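You operate a simulated robot arm through the tools that you are given. There is no shell and no other tool.

You are at the controls of a simulated robot arm. One attempt, no reset.

JOB
Dose bottle 26 with the amount of dye on the yellow tile.
Fine: one dose, under the spout; the bottle goes back to its own spot in the long white tray, the plate ends pulled out. Set down upright: what you pick out.

The check looks at the end state, three seconds after you hand in, the way a careful person would. Anything else that was tipped, shoved, dropped, spilled or broken makes it a failure.

ROBOT AND FRAMES
A 7-joint arm with a two-finger parallel gripper, fixed in place. Base frame: the origin is on the floor under the middle of its stand, x ahead of it, y to its left, z up; the work surface is at about z = 860. Units: mm, degrees, N and s.
It reaches about 964 mm from its shoulder. Its first joint turns from -166.0 to 166.0 degrees. Payload 1.57 kg.
The TCP is the grasp point between the finger pads, 30 mm short of the fingertips. In the tool frame z runs along the fingers and y along their closing line. The gripper opens to 110 mm. The fingers are 24 mm wide and 12 mm thick; the gripper's body (48 by 112 mm) begins 78 mm behind the TCP.
Orientation is that of the tool frame in the base frame, as [roll, pitch, yaw] about the fixed x, y, z axes, in that order (R = Rz(yaw) Ry(pitch) Rx(roll)). With the fingers straight down and closing along the base's y, the tool's x points along the base's -x, its y along +y and its z along -z.

CONTROLS
- The arm moves only by the tool apply_moves. Its argument "targets" is a list of rows, each an object of numbers (a shift or turn left out is 0, a gripper value left out holds the last): "x", "y", "z": the shift along the tool's x, y, z in units of 40 mm (1.0 is 40 mm); "wx", "wy", "wz": the turn, a rotation vector about the tool's x, y, z in units of 8 degrees (1.0 is 8 degrees); "grip": the closure, from 0 (fully open) to 1 (shut). In form: [{"x": .., "y": .., "z": .., "wx": .., "wy": .., "wz": .., "grip": ..}, ...]. A call has 1 to 20 rows; each row shifts and turns the commanded pose from where the row before left it, along the tool's axes as they then stand. A call with a number of a shift or a turn outside -1 to 1 is refused whole. Rows are played at 5 a second. More than 50 mm and 8.6 degrees between two rows, or a gripper value outside its range, and nothing of the call is played. A pose out of reach is approached as far as the arm can. The call stops where the force on the tool passes 60 N (or 10 N more than at its start, if that is more) or the arm is blocked; 0.2 s more then pass. The fingers move at their own pace (about 108 mm/s each) and stop on an object; they squeeze with about 42 N. The grip force told is the motor's: it shows also when the fingers shut on nothing. Time passes only in rows, and 0.2 s behind the last, so rows that do not move let the fingers close. It gives the time, the measured TCP pose, the force on the tool (base axes), the opening and the grip force at its end, in the units of the frame above (readings bear some noise), with the torque about the TCP (base axes, N m) and any sound that the robot's microphone picked up.
- Cameras (640 x 400 px; columns grow to the right, rows downward): "scene" is fixed at [49.6, -500.2, 1427.7]; the picture's right is [-0.31, -0.95, 0.00], its down [-0.69, 0.23, -0.68] and it looks along [0.65, -0.21, -0.73] (base axes); focal length 300 px, centre (320, 200). "wrist" rides on the gripper at [70, 16, -141] in the tool frame; the picture's right is [-0.23, 0.97, 0.00], its down [-0.86, -0.20, -0.48] and it looks along [-0.47, -0.11, 0.88] (tool axes); focal length 222 px, centre (320, 200). There is no depth. A picture from a camera that has moved, and an enlarged one, comes with that camera's place and axes in the base frame and with its lens.
- snapshot(camera): a new picture of that camera. It takes no simulated time.
- move_column(by): slides the trunk up (or, below 0, down) by that many mm; the arm rides with it, the base frame stays. It gives what a move gives, with no picture.
- close_up(camera, box): a new picture of the part [left, top, right, bottom] of that camera's present view, enlarged. It takes no simulated time.
- hand_in(): hands the job in; it is judged then, once.

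Places have to be worked out from the pictures, the camera data and where the tool is seen. Open the gripper and draw the arm clear of the work before you hand the job in, unless the task says otherwise.

The tools are called as a command line: name --argument value ..., lists and objects as JSON in quotes. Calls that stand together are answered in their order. apply_moves: Moves the arm, as the interface text tells. Its arguments: {"type":"object","properties":{"targets":{"type":"array","items":{"type":"object","properties":{"x":{"type":"number"},"y":{"type":"number"},"z":{"type":"number"},"wx":{"type":"number"},"wy":{"type":"number"},"wz":{"type":"number"},"grip":{"type":"number"}}}}},"required":["targets"]} The other tools are called the same way: move_column (by) moves the trunk up or down; snapshot (camera) takes a picture; close_up (camera, box) takes an enlarged picture of a part of a camera's view; hand_in () hands the job in.

At the start:

```text
t: 0.0
tcp_pos: [334.2, -608.0, 1203.0]
ee_rot: [180.0, 0.0, 179.8]
ft_force: [0.5, 0.3, 0.5]
wrist_torque: [-0.03, 0.03, 0.03]
grip_width: 109.9
grip_force: 0.1
trunk travel left (down, up): [-400.0, 210.0]
```

scene: 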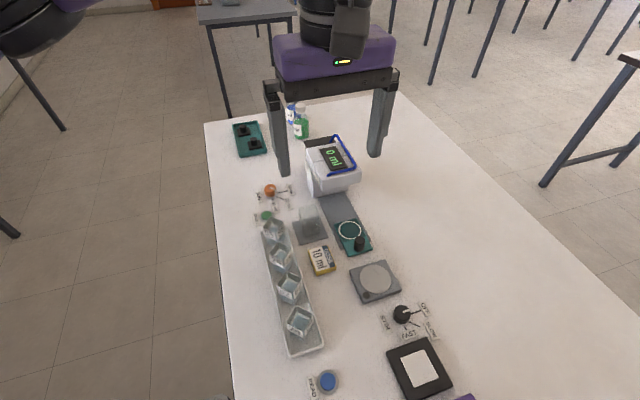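
wrist: 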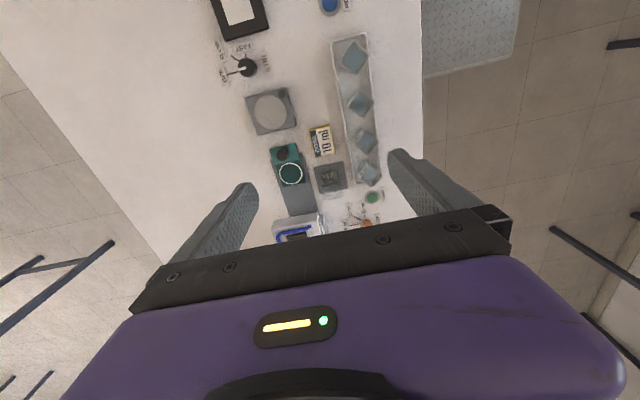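

I start by looking closely at the bench from both cameras to identify the tray, the dispenser, tile and controls.

close_up --camera "scene" --box '[240, 170, 340, 240]'

close_up --camera "scene" --box '[240, 210, 340, 360]'

close_up --camera "scene" --box '[290, 120, 400, 260]'

close_up --camera "scene" --box '[300, 250, 460, 400]'

close_up --camera "scene" --box '[220, 90, 320, 170]'

close_up --camera "wrist" --box '[230, 130, 400, 240]'

close_up --camera "wrist" --box '[200, 0, 400, 130]'

```text
5.71 times, centred on (290, 205) of scene
camera zoom: at [49.6, -500.2, 1427.7], right [-0.31, -0.95, 0.0], down [-0.69, 0.23, -0.68], along [0.65, -0.21, -0.73], focal length 1716 px, centre (491, 171)
```

zoom: 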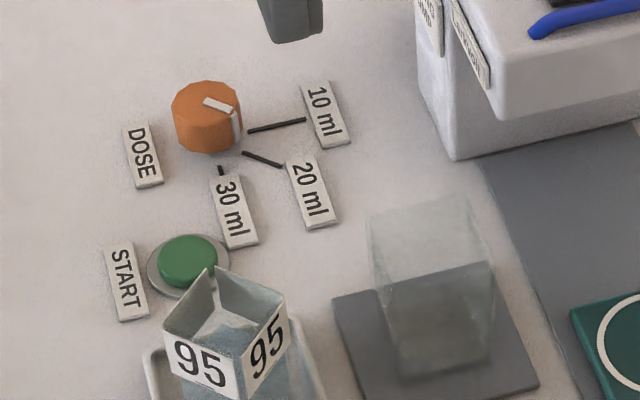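

```text
2.67 times, centred on (290, 285) of scene
camera zoom: at [49.6, -500.2, 1427.7], right [-0.31, -0.95, 0.0], down [-0.69, 0.23, -0.68], along [0.65, -0.21, -0.73], focal length 801 px, centre (400, -27)
```

zoom: 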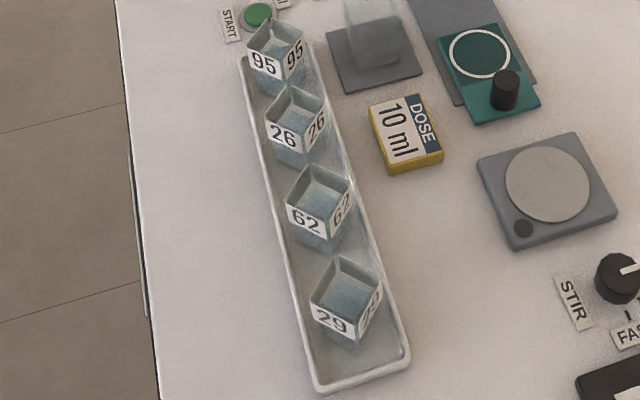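

```text
2.86 times, centred on (345, 190) of scene
camera zoom: at [49.6, -500.2, 1427.7], right [-0.31, -0.95, 0.0], down [-0.69, 0.23, -0.68], along [0.65, -0.21, -0.73], focal length 858 px, centre (249, 229)
```

zoom: 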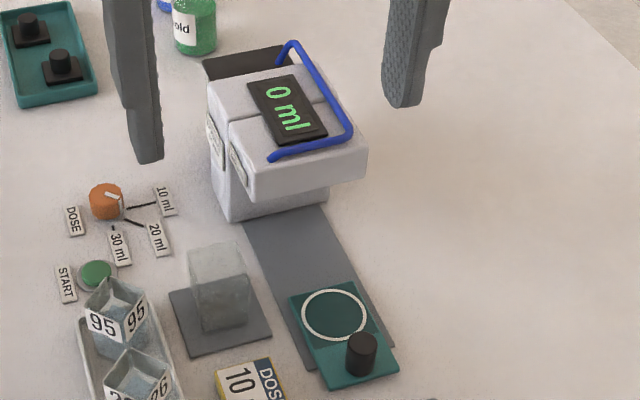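

```text
2.67 times, centred on (380, 325) of scene
camera zoom: at [49.6, -500.2, 1427.7], right [-0.31, -0.95, 0.0], down [-0.69, 0.23, -0.68], along [0.65, -0.21, -0.73], focal length 801 px, centre (160, -133)
```

zoom: 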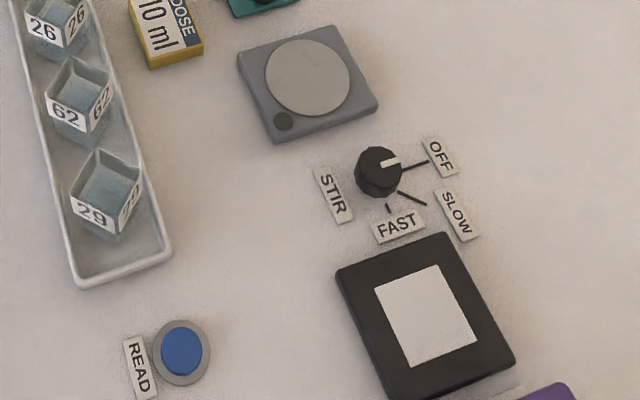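

```text
5.00 times, centred on (270, 130) of scene
camera zoom: at [49.6, -500.2, 1427.7], right [-0.31, -0.95, 0.0], down [-0.69, 0.23, -0.68], along [0.65, -0.21, -0.73], focal length 1502 px, centre (570, 550)
```

zoom: 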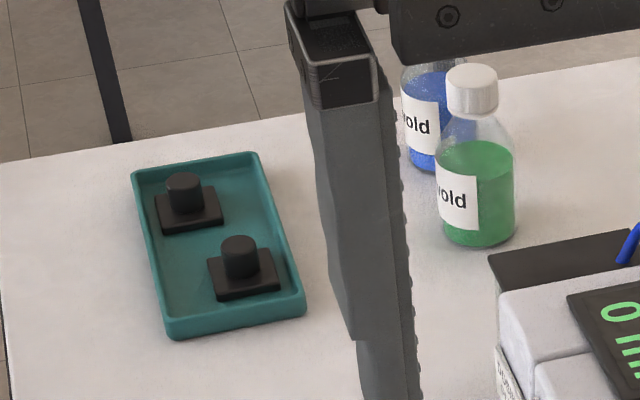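

```text
3.64 times, centred on (315, 185) of wrist
camera zoom: at [264.6, -592.2, 1345.3], right [0.23, 0.97, 0.0], down [0.85, -0.2, 0.48], along [0.47, -0.11, -0.88], focal length 808 px, centre (338, 254)
```

zoom: 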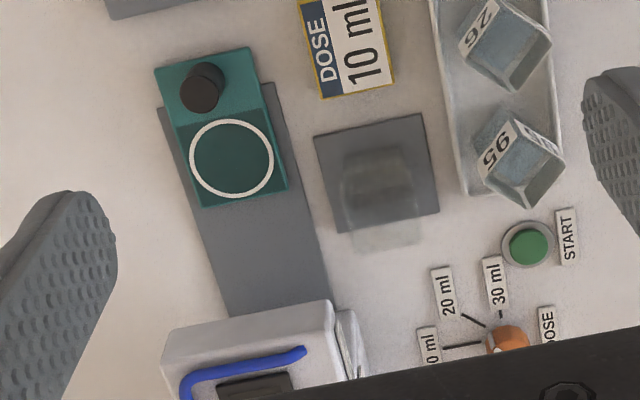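

```text
3.08 times, centred on (300, 65) of wrist
camera zoom: at [264.6, -592.2, 1345.3], right [0.23, 0.97, 0.0], down [0.85, -0.2, 0.48], along [0.47, -0.11, -0.88], focal length 684 px, centre (382, 615)
```

zoom: 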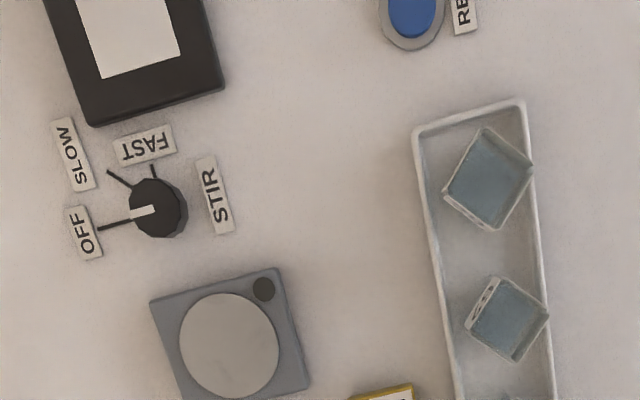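

The dose dial seems to be at about (613,-547), START at (538,-523), bottle 26 at about (384,-525), and the teal slide plate's ring near (434,-698) with its knob near (384,-698). I zoom further in on the dispenser labels, dial pointer and the glass thing.

close_up --camera "scene" --box '[300, 130, 370, 200]'

close_up --camera "scene" --box '[255, 175, 300, 205]'

close_up --camera "scene" --box '[285, 195, 335, 250]'

close_up --camera "scene" --box '[325, 210, 385, 260]'

close_up --camera "scene" --box '[255, 235, 310, 275]'

close_up --camera "scene" --box '[280, 95, 320, 145]'

```text
5.71 times, centred on (335, 165) of scene
camera zoom: at [49.6, -500.2, 1427.7], right [-0.31, -0.95, 0.0], down [-0.69, 0.23, -0.68], along [0.65, -0.21, -0.73], focal length 1716 px, centre (234, 400)
```

zoom: 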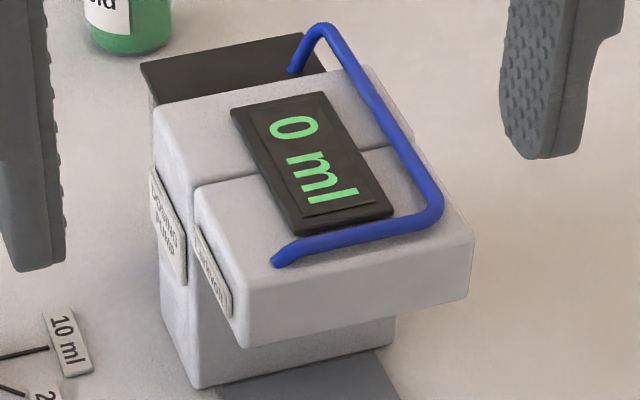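

```text
13.33 times, centred on (278, 190) of scene
camera zoom: at [49.6, -500.2, 1427.7], right [-0.31, -0.95, 0.0], down [-0.69, 0.23, -0.68], along [0.65, -0.21, -0.73], focal length 4005 px, centre (887, 333)
```

zoom: 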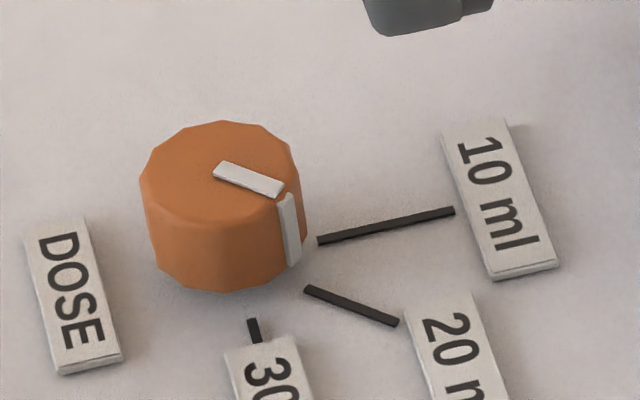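

```text
7.27 times, centred on (310, 222) of scene
camera zoom: at [49.6, -500.2, 1427.7], right [-0.31, -0.95, 0.0], down [-0.69, 0.23, -0.68], along [0.65, -0.21, -0.73], focal length 2184 px, centre (393, 36)
```

zoom: 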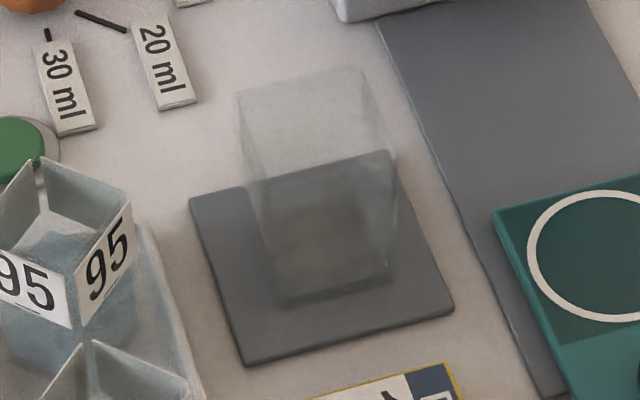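

```text
8.00 times, centred on (355, 235) of scene
camera zoom: at [49.6, -500.2, 1427.7], right [-0.31, -0.95, 0.0], down [-0.69, 0.23, -0.68], along [0.65, -0.21, -0.73], focal length 2403 px, centre (40, -80)
```

zoom: 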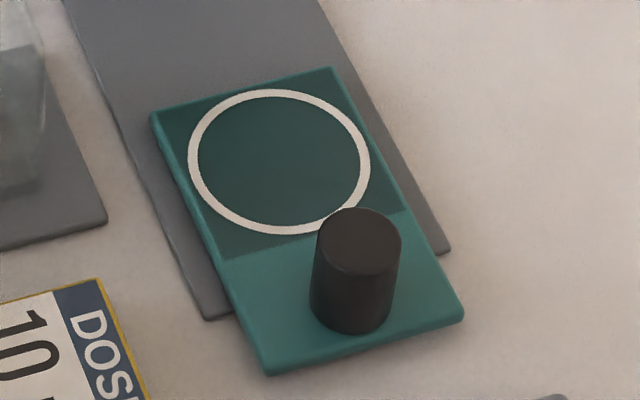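

```text
10.00 times, centred on (282, 255) of scene
camera zoom: at [49.6, -500.2, 1427.7], right [-0.31, -0.95, 0.0], down [-0.69, 0.23, -0.68], along [0.65, -0.21, -0.73], focal length 3004 px, centre (695, -350)
```

zoom: 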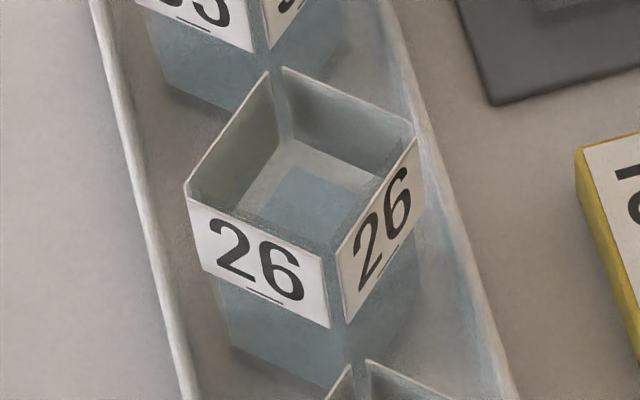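

```text
8.00 times, centred on (300, 120) of scene
camera zoom: at [49.6, -500.2, 1427.7], right [-0.31, -0.95, 0.0], down [-0.69, 0.23, -0.68], along [0.65, -0.21, -0.73], focal length 2403 px, centre (480, 840)
```

zoom: 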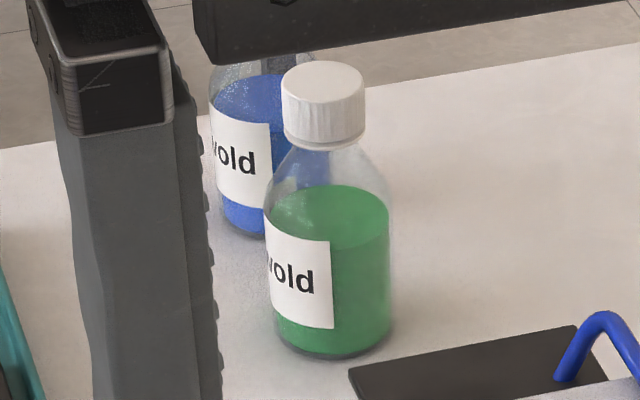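

The dial pointer is along the 20 ml line, so it has to be turned about +45° (seen from above, counter-clockwise) to 10 ml. I move above the dial, staying high, and look with the wrist camera.

apply_moves --targets '[{"x": -1, "y": 0.22, "grip": 0}, {"x": -1, "y": 0.22}, {"x": -1, "y": 0.22}, {"x": -1, "y": 0.22}, {"x": -1, "y": 0.22}, {"x": -1, "y": 0.22}, {"x": -0.98, "y": 0.2}, {"z": 1}, {"z": 1}, {"z": 1}, {"z": 0.5}, {}]'

snapshot --camera "wrist"

snapshot --camera "scene"

```text
t: 2.6
tcp_pos: [613.9, -548.0, 1063.7]
ee_rot: [179.9, 0.0, 179.9]
ft_force: [-0.2, 0.2, -0.5]
wrist_torque: [0.01, 0.0, 0.02]
grip_width: 110.3
grip_force: 0.0
trunk travel left (down, up): [-400.0, 210.0]
```

```text
taken
camera wrist: at [543.4, -531.8, 1206.1], right [0.23, 0.97, 0.0], down [0.85, -0.2, 0.48], along [0.47, -0.11, -0.88], focal length 222 px, centre (320, 200)
```

wrist: 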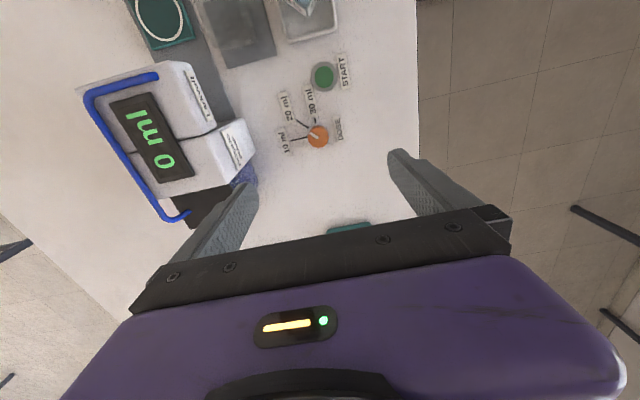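

```text
taken
```

scene: 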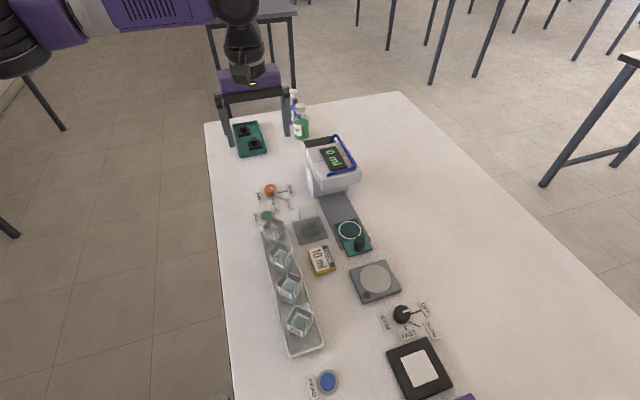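

The wrist view now shows the dispenser's side and dial; I enlarge the labels and the dial.

close_up --camera "wrist" --box '[260, 50, 370, 160]'

close_up --camera "wrist" --box '[70, 50, 270, 230]'

close_up --camera "wrist" --box '[170, 65, 260, 190]'

close_up --camera "wrist" --box '[120, 0, 350, 80]'

close_up --camera "scene" --box '[285, 80, 375, 170]'

```text
3.64 times, centred on (315, 105) of wrist
camera zoom: at [543.4, -531.8, 1206.1], right [0.23, 0.97, 0.0], down [0.85, -0.2, 0.48], along [0.47, -0.11, -0.88], focal length 808 px, centre (338, 546)
```

zoom: 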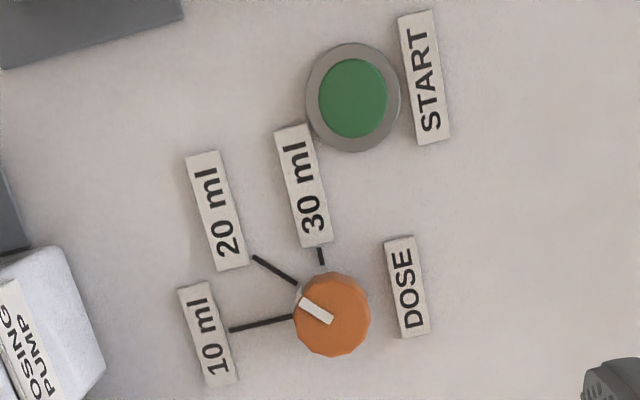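

```text
2.22 times, centred on (170, 140) of wrist
camera zoom: at [543.4, -531.8, 1206.1], right [0.23, 0.97, 0.0], down [0.85, -0.2, 0.48], along [0.47, -0.11, -0.88], focal length 494 px, centre (653, 333)
```

zoom: 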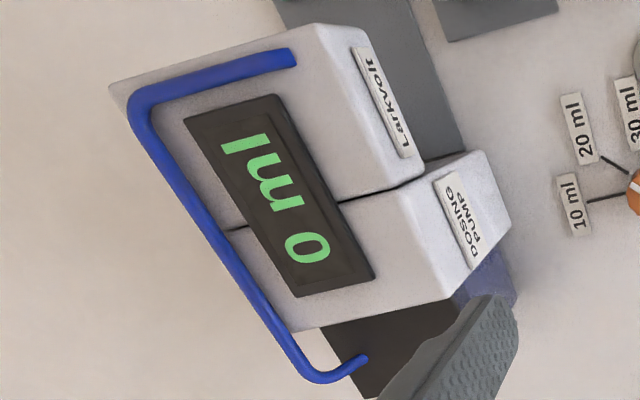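

```text
3.20 times, centred on (215, 128) of wrist
camera zoom: at [543.4, -531.8, 1206.1], right [0.23, 0.97, 0.0], down [0.85, -0.2, 0.48], along [0.47, -0.11, -0.88], focal length 711 px, centre (656, 432)
```

zoom: 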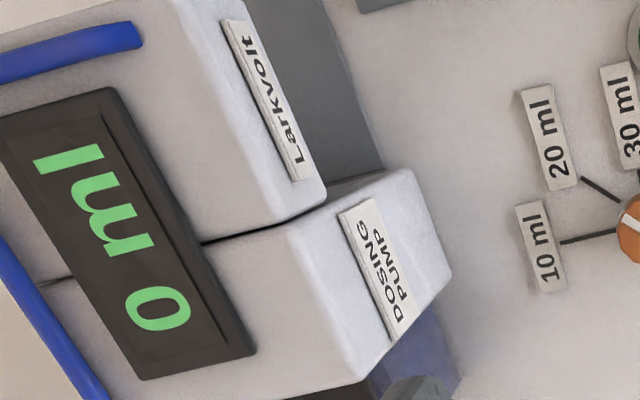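

```text
2.78 times, centred on (235, 40) of wrist
camera zoom: at [543.4, -531.8, 1206.1], right [0.23, 0.97, 0.0], down [0.85, -0.2, 0.48], along [0.47, -0.11, -0.88], focal length 618 px, centre (556, 645)
```

zoom: 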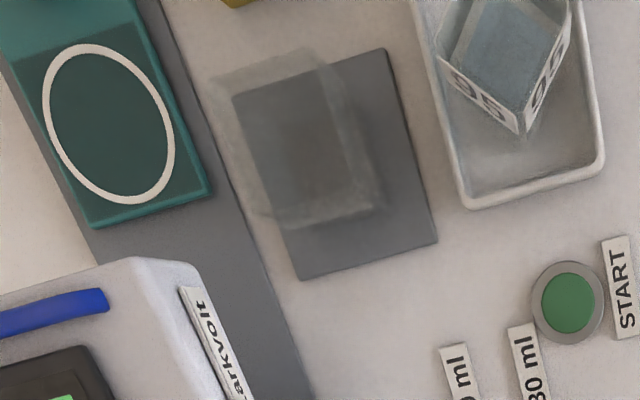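

```text
4.44 times, centred on (330, 125) of scene
camera zoom: at [49.6, -500.2, 1427.7], right [-0.31, -0.95, 0.0], down [-0.69, 0.23, -0.68], along [0.65, -0.21, -0.73], focal length 1335 px, centre (276, 533)
```

zoom: 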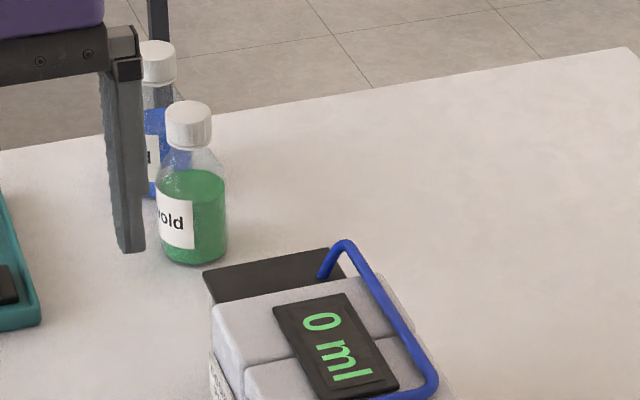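

The pump's blue tube feeds the spout at the front of the head; the dial centre I judge to be at (613,-549), pointing to 20 ml. I lower the half-open fingers around the dial and check.

apply_moves --targets '[{"z": 0.8, "grip": 0.42}, {"z": 0.8, "y": -0.03, "x": 0.02}, {"z": 0.8}, {"z": 0.8}, {}, {}]'

close_up --camera "wrist" --box '[240, 80, 400, 240]'

close_up --camera "scene" --box '[240, 150, 320, 220]'

```text
t: 4.0
tcp_pos: [612.0, -547.4, 934.1]
ee_rot: [-180.0, 0.0, 179.8]
ft_force: [0.6, -0.5, 0.4]
wrist_torque: [0.0, 0.02, 0.01]
grip_width: 64.0
grip_force: 0.0
trunk travel left (down, up): [-400.0, 210.0]
```

```text
2.50 times, centred on (320, 160) of wrist
camera zoom: at [542.8, -531.3, 1077.5], right [0.23, 0.97, 0.0], down [0.85, -0.2, 0.48], along [0.47, -0.11, -0.88], focal length 555 px, centre (320, 300)
```

zoom: 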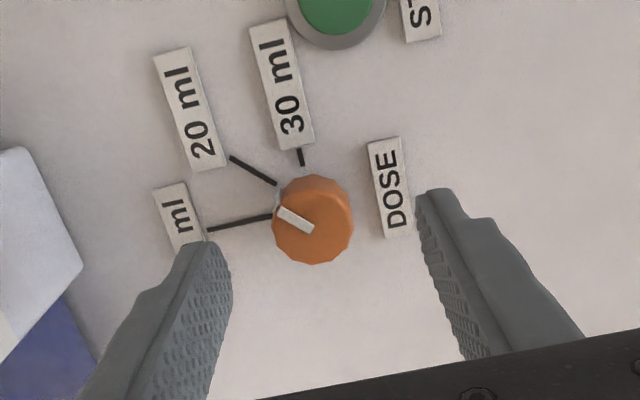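

```text
5.71 times, centred on (280, 185) of scene
camera zoom: at [49.6, -500.2, 1427.7], right [-0.31, -0.95, 0.0], down [-0.69, 0.23, -0.68], along [0.65, -0.21, -0.73], focal length 1716 px, centre (549, 286)
```

zoom: 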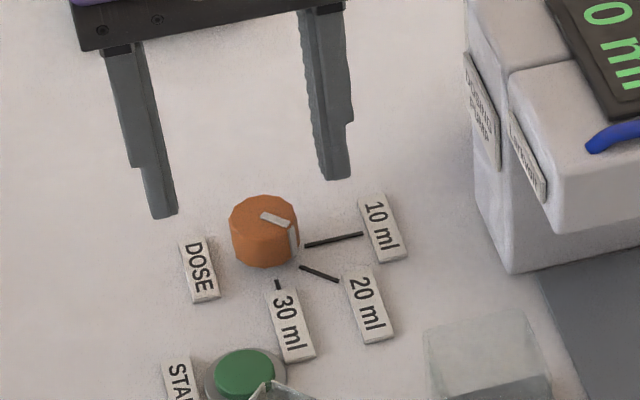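

The dial's centre reads (612.5,-550), so I shift 2.5 mm in -y, lower to grip it with tips at about z = 868 and close.

apply_moves --targets '[{"z": 0.45, "y": -0.06, "x": 0}, {"z": 0.45}, {}, {"grip": 1}, {}, {}]'

close_up --camera "wrist" --box '[240, 80, 400, 240]'

close_up --camera "scene" --box '[240, 150, 320, 220]'

```text
t: 5.4
tcp_pos: [613.1, -550.2, 898.2]
ee_rot: [180.0, 0.0, 179.9]
ft_force: [-1.6, 0.1, -0.5]
wrist_torque: [-0.06, -0.19, 0.0]
grip_width: 28.8
grip_force: 39.0
trunk travel left (down, up): [-400.0, 210.0]
```

```text
2.50 times, centred on (320, 160) of wrist
camera zoom: at [542.4, -534.6, 1040.7], right [0.23, 0.97, 0.0], down [0.85, -0.2, 0.48], along [0.47, -0.11, -0.88], focal length 555 px, centre (320, 300)
```

zoom: 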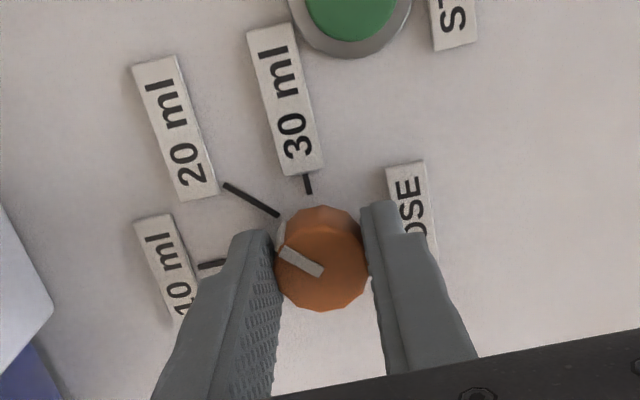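

```text
5.71 times, centred on (280, 185) of scene
camera zoom: at [49.6, -500.2, 1427.7], right [-0.31, -0.95, 0.0], down [-0.69, 0.23, -0.68], along [0.65, -0.21, -0.73], focal length 1716 px, centre (549, 286)
```

zoom: 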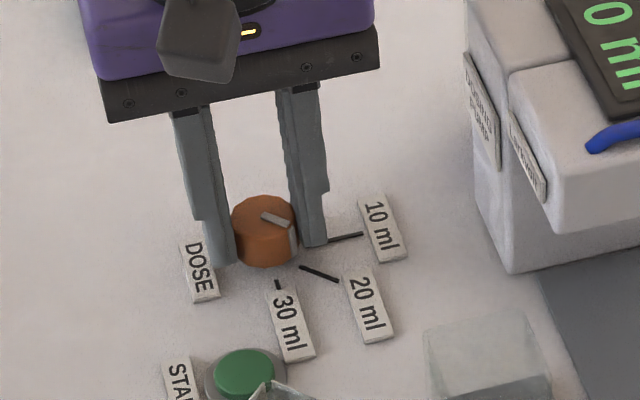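

The dial is held (28.8 mm). I now turn it 45° counter-clockwise from above, i.e. negative about the tool's z.

apply_moves --targets '[{"wz": -0.7}, {"wz": -0.7}, {"wz": -0.7}, {"wz": -0.7}, {"wz": -0.7}, {"wz": -0.7}, {"wz": -0.7}, {"wz": -0.7}, {}, {}]'

close_up --camera "wrist" --box '[240, 80, 400, 240]'

close_up --camera "scene" --box '[240, 150, 320, 220]'

```text
t: 7.6
tcp_pos: [612.4, -553.1, 898.4]
ee_rot: [-179.9, -0.1, -135.2]
ft_force: [7.4, -19.8, -6.5]
wrist_torque: [-0.17, -0.41, -0.03]
grip_width: 29.0
grip_force: 38.9
trunk travel left (down, up): [-400.0, 210.0]
```

```text
2.50 times, centred on (320, 160) of wrist
camera zoom: at [551.8, -590.0, 1040.8], right [-0.52, 0.85, 0.0], down [0.75, 0.46, 0.48], along [0.41, 0.25, -0.88], focal length 555 px, centre (320, 300)
```

zoom: 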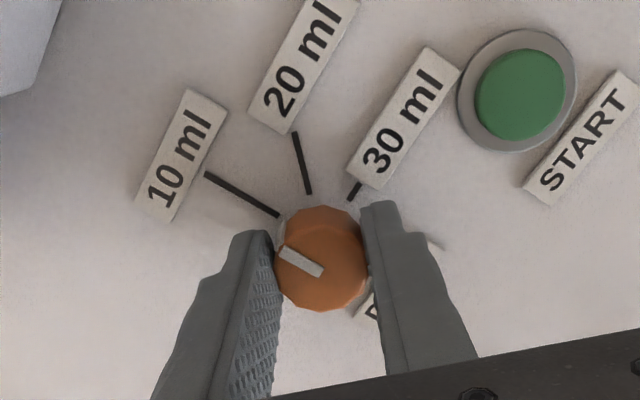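

```text
5.71 times, centred on (280, 185) of scene
camera zoom: at [49.6, -500.2, 1427.7], right [-0.31, -0.95, 0.0], down [-0.69, 0.23, -0.68], along [0.65, -0.21, -0.73], focal length 1716 px, centre (549, 286)
```

zoom: 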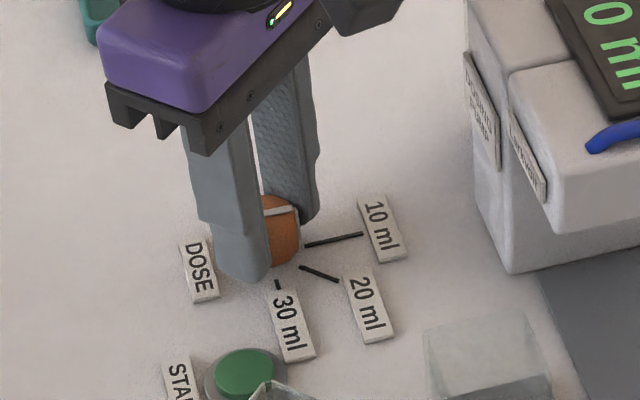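

The pointer now lies along the 10 ml line. I open the fingers, rise clear and check the dial.

apply_moves --targets '[{"grip": 0.42}, {}, {"z": -0.5}, {"z": -1}, {"z": -1}, {"z": -1}, {}]'

close_up --camera "wrist" --box '[240, 40, 400, 200]'

close_up --camera "scene" --box '[240, 150, 320, 220]'

```text
t: 9.2
tcp_pos: [613.0, -549.1, 1039.4]
ee_rot: [180.0, 0.1, -135.2]
ft_force: [-0.2, 0.2, 0.2]
wrist_torque: [-0.01, -0.02, 0.0]
grip_width: 63.8
grip_force: 0.1
trunk travel left (down, up): [-400.0, 210.0]
```

```text
2.50 times, centred on (320, 120) of wrist
camera zoom: at [551.8, -587.5, 1182.2], right [-0.52, 0.85, 0.0], down [0.75, 0.46, 0.48], along [0.41, 0.25, -0.88], focal length 555 px, centre (320, 400)
```

zoom: 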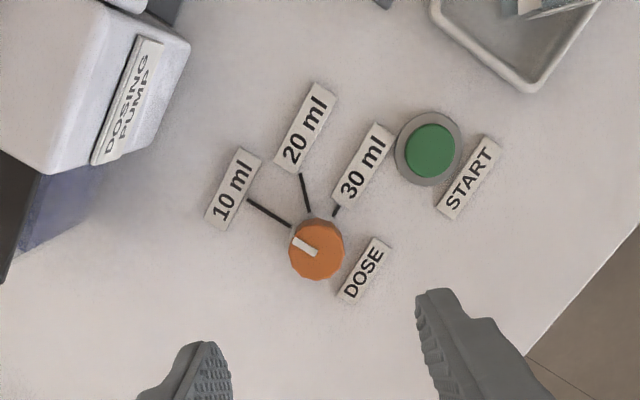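

```text
5.71 times, centred on (280, 185) of scene
camera zoom: at [49.6, -500.2, 1427.7], right [-0.31, -0.95, 0.0], down [-0.69, 0.23, -0.68], along [0.65, -0.21, -0.73], focal length 1716 px, centre (549, 286)
```

zoom: 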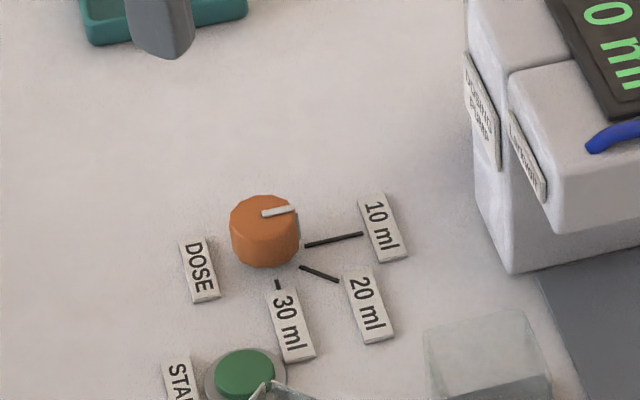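

The dial now points at 10 ml. Next I go above bottle 26 (estimated near (397,-530)), keeping this diagonal wrist yaw that suits the bottle's turned faces, to measure it.

apply_moves --targets '[{"x": 0.7, "y": 0.83, "z": -0.2}, {"x": 0.7, "y": 0.83, "z": -0.2}, {"x": 0.7, "y": 0.83, "z": -0.1}, {"x": 0.7, "y": 0.83}, {"x": 0.68, "y": 0.83}, {}, {}]'

snapshot --camera "wrist"

close_up --camera "wrist" --box '[240, 40, 400, 200]'

close_up --camera "scene" --box '[240, 210, 330, 290]'

```text
t: 10.8
tcp_pos: [397.3, -531.2, 1058.1]
ee_rot: [179.9, 0.1, -135.3]
ft_force: [-0.6, 0.2, -1.0]
wrist_torque: [0.01, -0.02, 0.0]
grip_width: 64.0
grip_force: 0.1
trunk travel left (down, up): [-400.0, 210.0]
```

```text
taken
camera wrist: at [337.2, -570.0, 1201.0], right [-0.52, 0.85, 0.0], down [0.75, 0.46, 0.48], along [0.41, 0.25, -0.88], focal length 222 px, centre (320, 200)
```

wrist: 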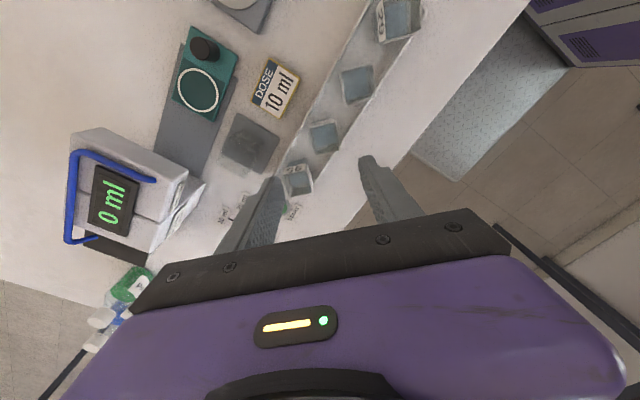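

```text
2.50 times, centred on (320, 120) of wrist
camera zoom: at [337.2, -570.0, 1201.0], right [-0.52, 0.85, 0.0], down [0.75, 0.46, 0.48], along [0.41, 0.25, -0.88], focal length 555 px, centre (320, 400)
```

zoom: 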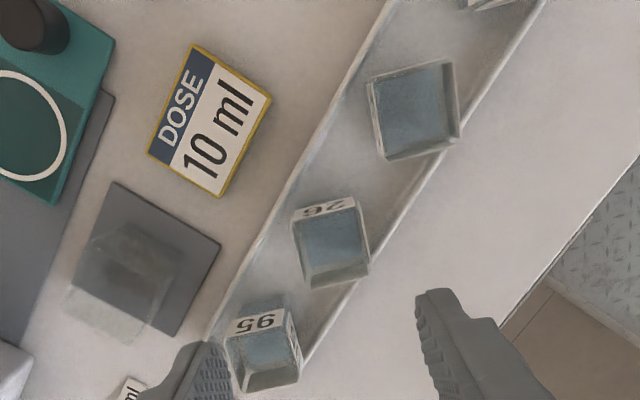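

```text
5.00 times, centred on (285, 250) of scene
camera zoom: at [49.6, -500.2, 1427.7], right [-0.31, -0.95, 0.0], down [-0.69, 0.23, -0.68], along [0.65, -0.21, -0.73], focal length 1502 px, centre (495, -50)
```

zoom: 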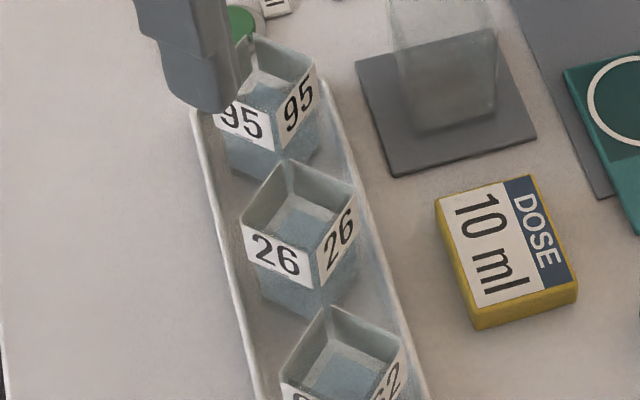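

I zoom in on bottle 26 and its neighbours in the wrist view for measuring.

close_up --camera "wrist" --box '[296, 110, 352, 165]'

close_up --camera "scene" --box '[260, 225, 310, 290]'

```text
7.27 times, centred on (324, 138) of wrist
camera zoom: at [337.2, -570.0, 1201.0], right [-0.52, 0.85, 0.0], down [0.75, 0.46, 0.48], along [0.41, 0.25, -0.88], focal length 1615 px, centre (291, 654)
```

zoom: 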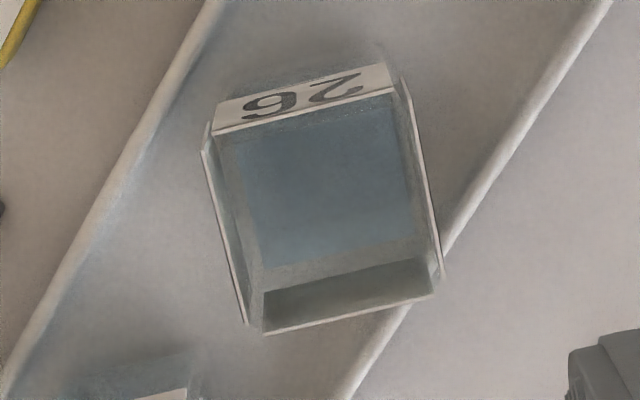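

```text
6.15 times, centred on (285, 258) of scene
camera zoom: at [49.6, -500.2, 1427.7], right [-0.31, -0.95, 0.0], down [-0.69, 0.23, -0.68], along [0.65, -0.21, -0.73], focal length 1848 px, centre (535, -154)
```

zoom: 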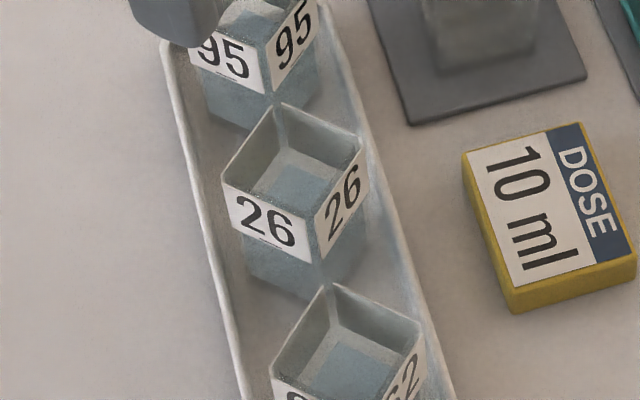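

Triangulating both views: bottle 26's rim is at z ≈ 925, centred about (390,-530.5), faces at ~45°, which fits the present yaw. I lower to z ≈ 985 (tips still 30 mm above the rim) and re-check the alignment.

apply_moves --targets '[{"x": 0.12, "y": 0.145, "z": 0.4}, {"z": 0.5}, {"z": 0.5}, {"z": 0.4}, {}, {}]'

close_up --camera "wrist" --box '[220, 60, 420, 220]'

close_up --camera "scene" --box '[240, 200, 340, 290]'

```text
t: 12.2
tcp_pos: [388.8, -529.3, 987.3]
ee_rot: [-180.0, 0.0, -135.3]
ft_force: [-0.9, -0.3, 0.4]
wrist_torque: [0.02, 0.01, 0.01]
grip_width: 63.6
grip_force: 0.1
trunk travel left (down, up): [-400.0, 210.0]
```

```text
2.50 times, centred on (320, 140) of wrist
camera zoom: at [328.6, -568.0, 1129.8], right [-0.52, 0.85, 0.0], down [0.75, 0.46, 0.48], along [0.41, 0.25, -0.88], focal length 555 px, centre (320, 350)
```

zoom: 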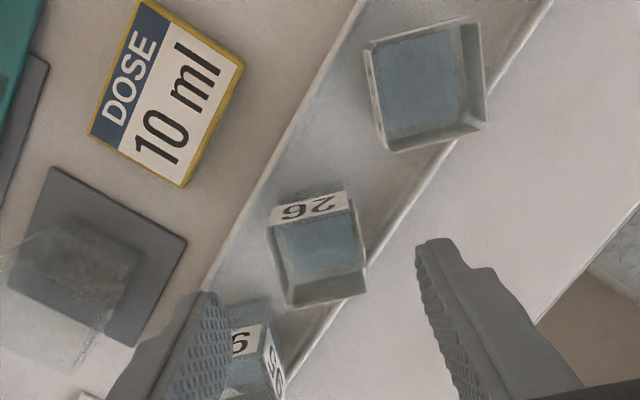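

```text
4.44 times, centred on (290, 245) of scene
camera zoom: at [49.6, -500.2, 1427.7], right [-0.31, -0.95, 0.0], down [-0.69, 0.23, -0.68], along [0.65, -0.21, -0.73], focal length 1335 px, centre (453, 0)
```

zoom: 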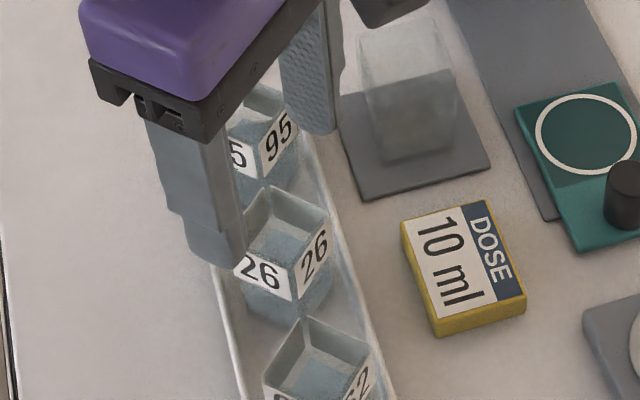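

Bottle 26's rim centre reads (388.6,-531.4), so I correct ~1.5 mm and descend to z ≈ 930 to check the fingertips against the tray wall before going lower.

apply_moves --targets '[{"x": 0.04, "y": -0.033, "z": 0.4}, {"z": 0.5}, {"z": 0.5}, {}, {}]'

close_up --camera "wrist" --box '[240, 80, 400, 220]'

close_up --camera "scene" --box '[250, 220, 320, 280]'

```text
t: 13.4
tcp_pos: [391.0, -531.5, 931.8]
ee_rot: [179.9, 0.0, -135.4]
ft_force: [0.1, -0.7, -0.4]
wrist_torque: [0.01, 0.0, -0.02]
grip_width: 63.8
grip_force: 0.0
trunk travel left (down, up): [-400.0, 210.0]
```

```text
2.86 times, centred on (320, 150) of wrist
camera zoom: at [328.7, -570.3, 1073.7], right [-0.52, 0.85, 0.0], down [0.75, 0.46, 0.48], along [0.41, 0.25, -0.88], focal length 635 px, centre (320, 343)
```

zoom: 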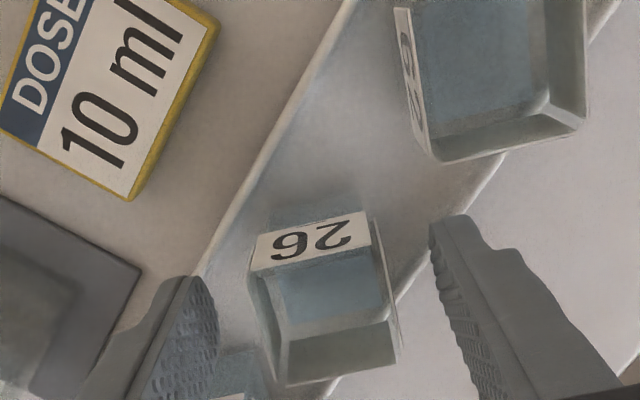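

```text
6.67 times, centred on (285, 250) of scene
camera zoom: at [49.6, -500.2, 1427.7], right [-0.31, -0.95, 0.0], down [-0.69, 0.23, -0.68], along [0.65, -0.21, -0.73], focal length 2002 px, centre (553, -133)
```

zoom: 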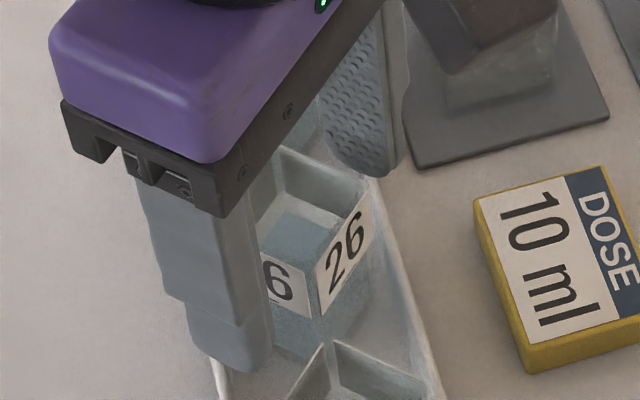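

Tips at z ≈ 902 straddle the bottle evenly and clear the tray. I go down 21 mm more and close on the bottle.

apply_moves --targets '[{"z": 0.26}, {"z": 0.26}, {}, {"grip": 0.6}, {"grip": 0.66}, {"grip": 0.7}, {"grip": 0.75}, {"grip": 1}, {}, {}]'

close_up --camera "wrist" --box '[240, 80, 400, 220]'

close_up --camera "scene" --box '[250, 220, 320, 280]'

```text
t: 15.6
tcp_pos: [390.4, -532.3, 910.5]
ee_rot: [179.9, -0.1, -135.3]
ft_force: [-0.9, -0.3, 0.5]
wrist_torque: [0.0, -0.02, 0.01]
grip_width: 33.1
grip_force: 41.3
trunk travel left (down, up): [-400.0, 210.0]
```

```text
2.86 times, centred on (320, 150) of wrist
camera zoom: at [329.2, -570.4, 1053.4], right [-0.52, 0.85, 0.0], down [0.75, 0.46, 0.48], along [0.41, 0.25, -0.88], focal length 635 px, centre (320, 343)
```

zoom: 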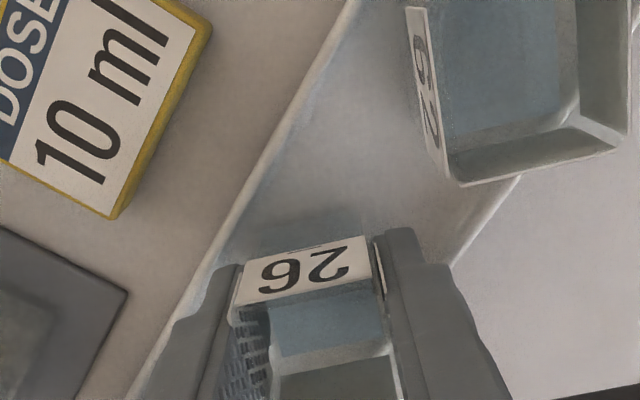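

```text
6.67 times, centred on (285, 250) of scene
camera zoom: at [49.6, -500.2, 1427.7], right [-0.31, -0.95, 0.0], down [-0.69, 0.23, -0.68], along [0.65, -0.21, -0.73], focal length 2002 px, centre (553, -133)
```

zoom: 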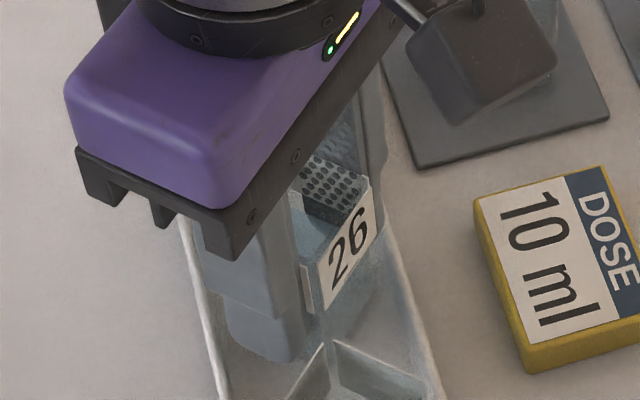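

Bottle 26 is held (33.1 mm, 41 N). I lift it slowly straight up 110 mm.

apply_moves --targets '[{"z": -0.05}, {"z": -0.1}, {"z": -0.2}, {"z": -0.3}, {"z": -0.3}, {"z": -0.3}, {"z": -0.3}, {"z": -0.3}, {"z": -0.3}, {"z": -0.3}, {"z": -0.2}, {"z": -0.1}, {}, {}]'

snapshot --camera "wrist"

close_up --camera "scene" --box '[230, 180, 400, 300]'

```text
t: 18.6
tcp_pos: [390.3, -532.8, 1020.4]
ee_rot: [180.0, 0.0, -135.3]
ft_force: [0.5, 0.4, -1.2]
wrist_torque: [0.01, -0.01, -0.01]
grip_width: 32.8
grip_force: 40.7
trunk travel left (down, up): [-400.0, 210.0]
```

```text
taken
camera wrist: at [328.9, -571.1, 1162.5], right [-0.52, 0.85, 0.0], down [0.75, 0.46, 0.48], along [0.41, 0.25, -0.88], focal length 222 px, centre (320, 200)
```

wrist: 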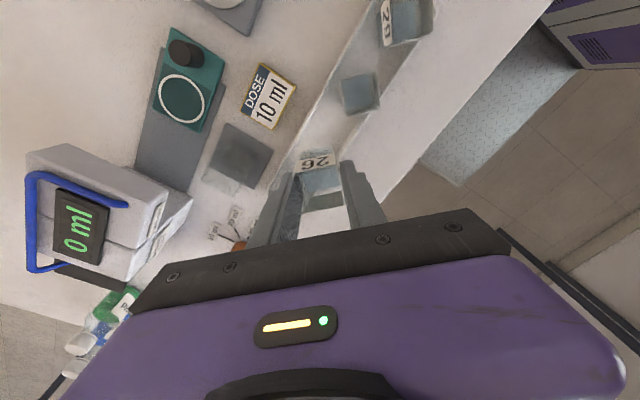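

```text
3.33 times, centred on (315, 240) of scene
camera zoom: at [49.6, -500.2, 1427.7], right [-0.31, -0.95, 0.0], down [-0.69, 0.23, -0.68], along [0.65, -0.21, -0.73], focal length 1001 px, centre (337, 67)
```

zoom: 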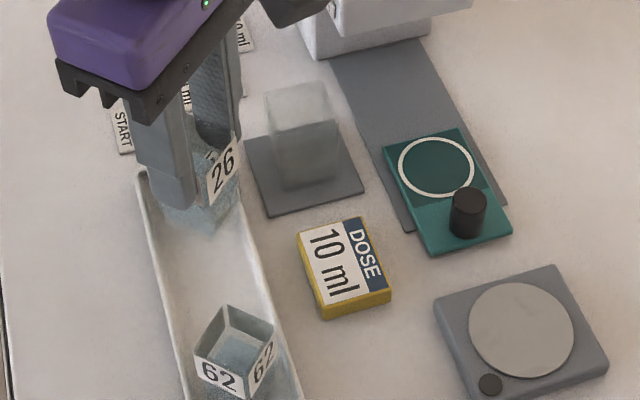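

Lifted cleanly. I measure the ring on the plate more precisely from both cameras.

close_up --camera "wrist" --box '[130, 20, 250, 140]'

close_up --camera "scene" --box '[320, 200, 390, 270]'

```text
3.33 times, centred on (190, 80) of wrist
camera zoom: at [328.9, -571.1, 1162.5], right [-0.52, 0.85, 0.0], down [0.75, 0.46, 0.48], along [0.41, 0.25, -0.88], focal length 740 px, centre (753, 600)
```

zoom: 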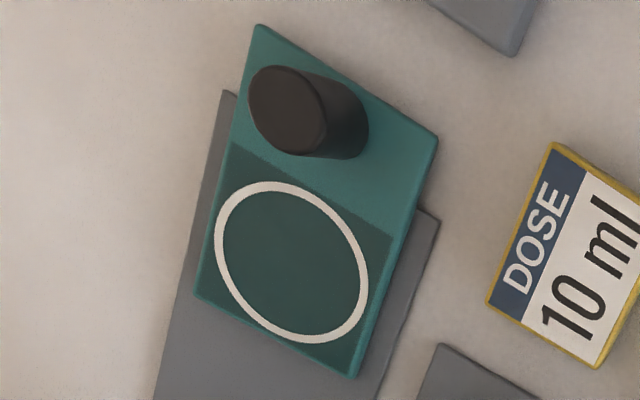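

```text
5.71 times, centred on (355, 235) of scene
camera zoom: at [49.6, -500.2, 1427.7], right [-0.31, -0.95, 0.0], down [-0.69, 0.23, -0.68], along [0.65, -0.21, -0.73], focal length 1716 px, centre (120, 0)
```

zoom: 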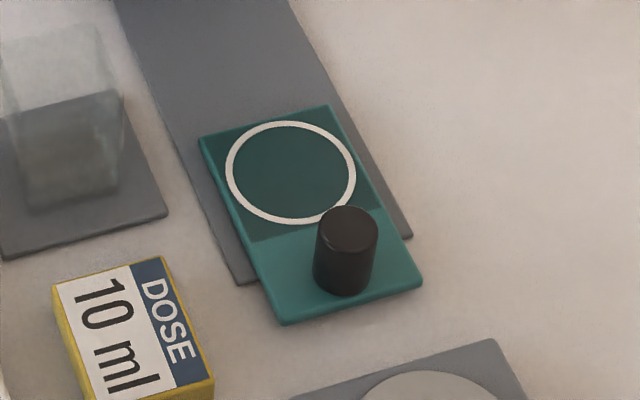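

Ring centre is about (434,-699). I carry the bottle level and slowly to above it at this height (bottle bottom ≈ 975, well above the glass block).

apply_moves --targets '[{"x": 0.0359, "y": -0.0622}, {"x": 0.0718, "y": -0.1243}, {"x": 0.1078, "y": -0.1865}, {"x": 0.1437, "y": -0.2487}, {"x": 0.1437, "y": -0.2487}, {"x": 0.1437, "y": -0.2487}, {"x": 0.1437, "y": -0.2487}, {"x": 0.1437, "y": -0.2487}, {"x": 0.1437, "y": -0.2487}, {"x": 0.1437, "y": -0.2487}, {"x": 0.1437, "y": -0.2487}, {"x": 0.1437, "y": -0.2487}, {"x": 0.1437, "y": -0.2487}, {"x": 0.1437, "y": -0.2487}, {"x": 0.1437, "y": -0.2487}, {"x": 0.1078, "y": -0.1865}, {"x": 0.0718, "y": -0.1243}, {"x": 0.0359, "y": -0.0622}, {}, {}]'

apply_moves --targets '[{"wz": 0.1}, {"wz": 0.2}, {"wz": 0.4}, {"wz": 0.4}, {"wz": 0.4}, {"wz": 0.4}, {"wz": 0.4}, {"wz": 0.4}, {"wz": 0.4}, {"wz": 0.4}, {"wz": 0.4}, {"wz": 0.4}, {"wz": 0.4}, {"wz": 0.4}, {"wz": 0.2}, {"wz": 0.2}, {"wz": 0.1}, {}, {}]'

snapshot --camera "wrist"

snapshot --camera "scene"

```text
t: 22.8
tcp_pos: [432.7, -698.7, 1019.9]
ee_rot: [-180.0, 0.1, -135.3]
ft_force: [-0.4, 0.2, -0.4]
wrist_torque: [0.01, -0.02, -0.01]
grip_width: 32.7
grip_force: 40.5
trunk travel left (down, up): [-400.0, 210.0]
```

```text
t: 26.8
tcp_pos: [433.5, -698.8, 1018.9]
ee_rot: [180.0, 0.1, 179.8]
ft_force: [0.1, 0.2, 0.2]
wrist_torque: [-0.03, -0.03, 0.0]
grip_width: 32.6
grip_force: 40.6
trunk travel left (down, up): [-400.0, 210.0]
```

```text
taken
camera wrist: at [363.4, -682.9, 1162.1], right [0.23, 0.97, 0.0], down [0.85, -0.2, 0.48], along [0.47, -0.11, -0.88], focal length 222 px, centre (320, 200)
```

wrist: 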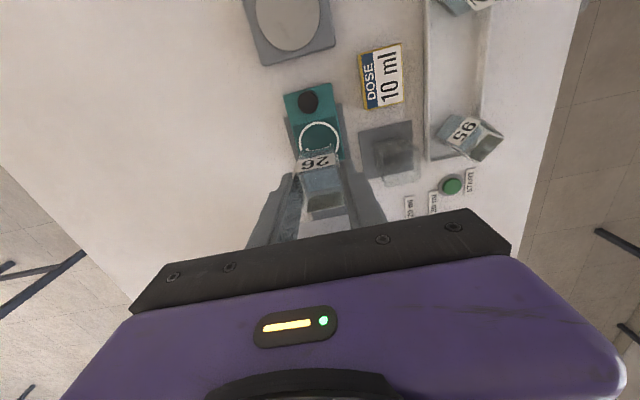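

```text
taken
```

scene: 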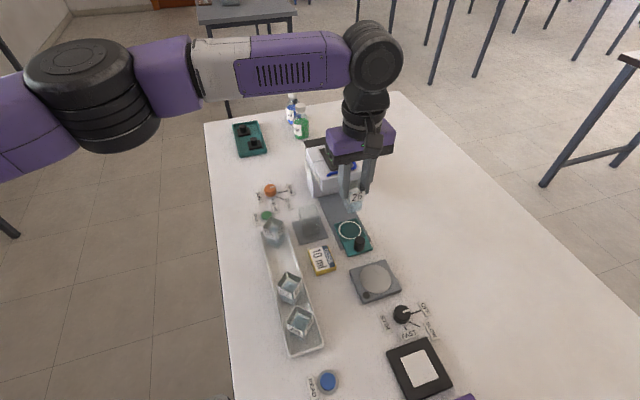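

Bottle is held over the plate with the wrist turned back to closing along y. I zoom in to verify ring position.

close_up --camera "wrist" --box '[260, 70, 400, 220]'

close_up --camera "scene" --box '[300, 140, 400, 260]'

```text
2.67 times, centred on (330, 145) of wrist
camera zoom: at [363.4, -682.9, 1162.1], right [0.23, 0.97, 0.0], down [0.85, -0.2, 0.48], along [0.47, -0.11, -0.88], focal length 592 px, centre (293, 347)
```

zoom: 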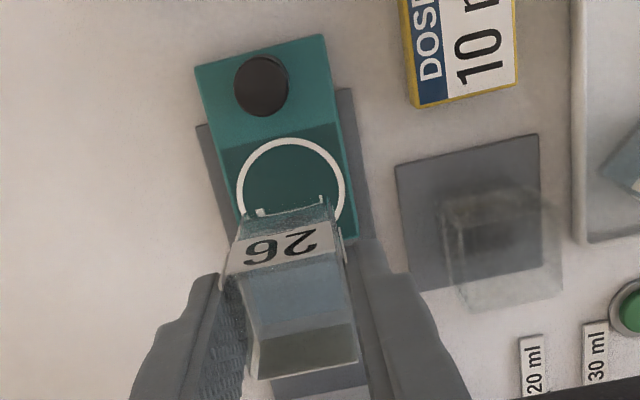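

```text
3.33 times, centred on (350, 200) of scene
camera zoom: at [49.6, -500.2, 1427.7], right [-0.31, -0.95, 0.0], down [-0.69, 0.23, -0.68], along [0.65, -0.21, -0.73], focal length 1001 px, centre (220, 200)
```

zoom: 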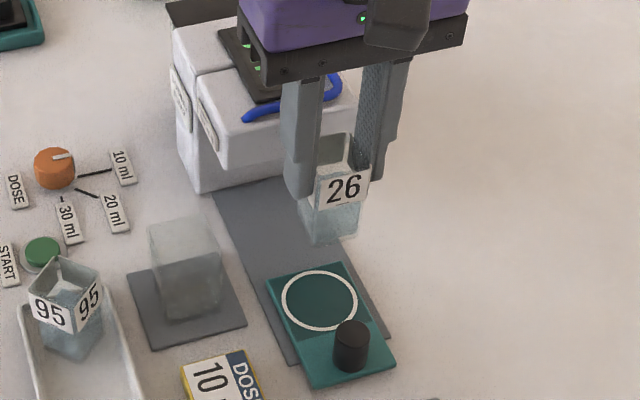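

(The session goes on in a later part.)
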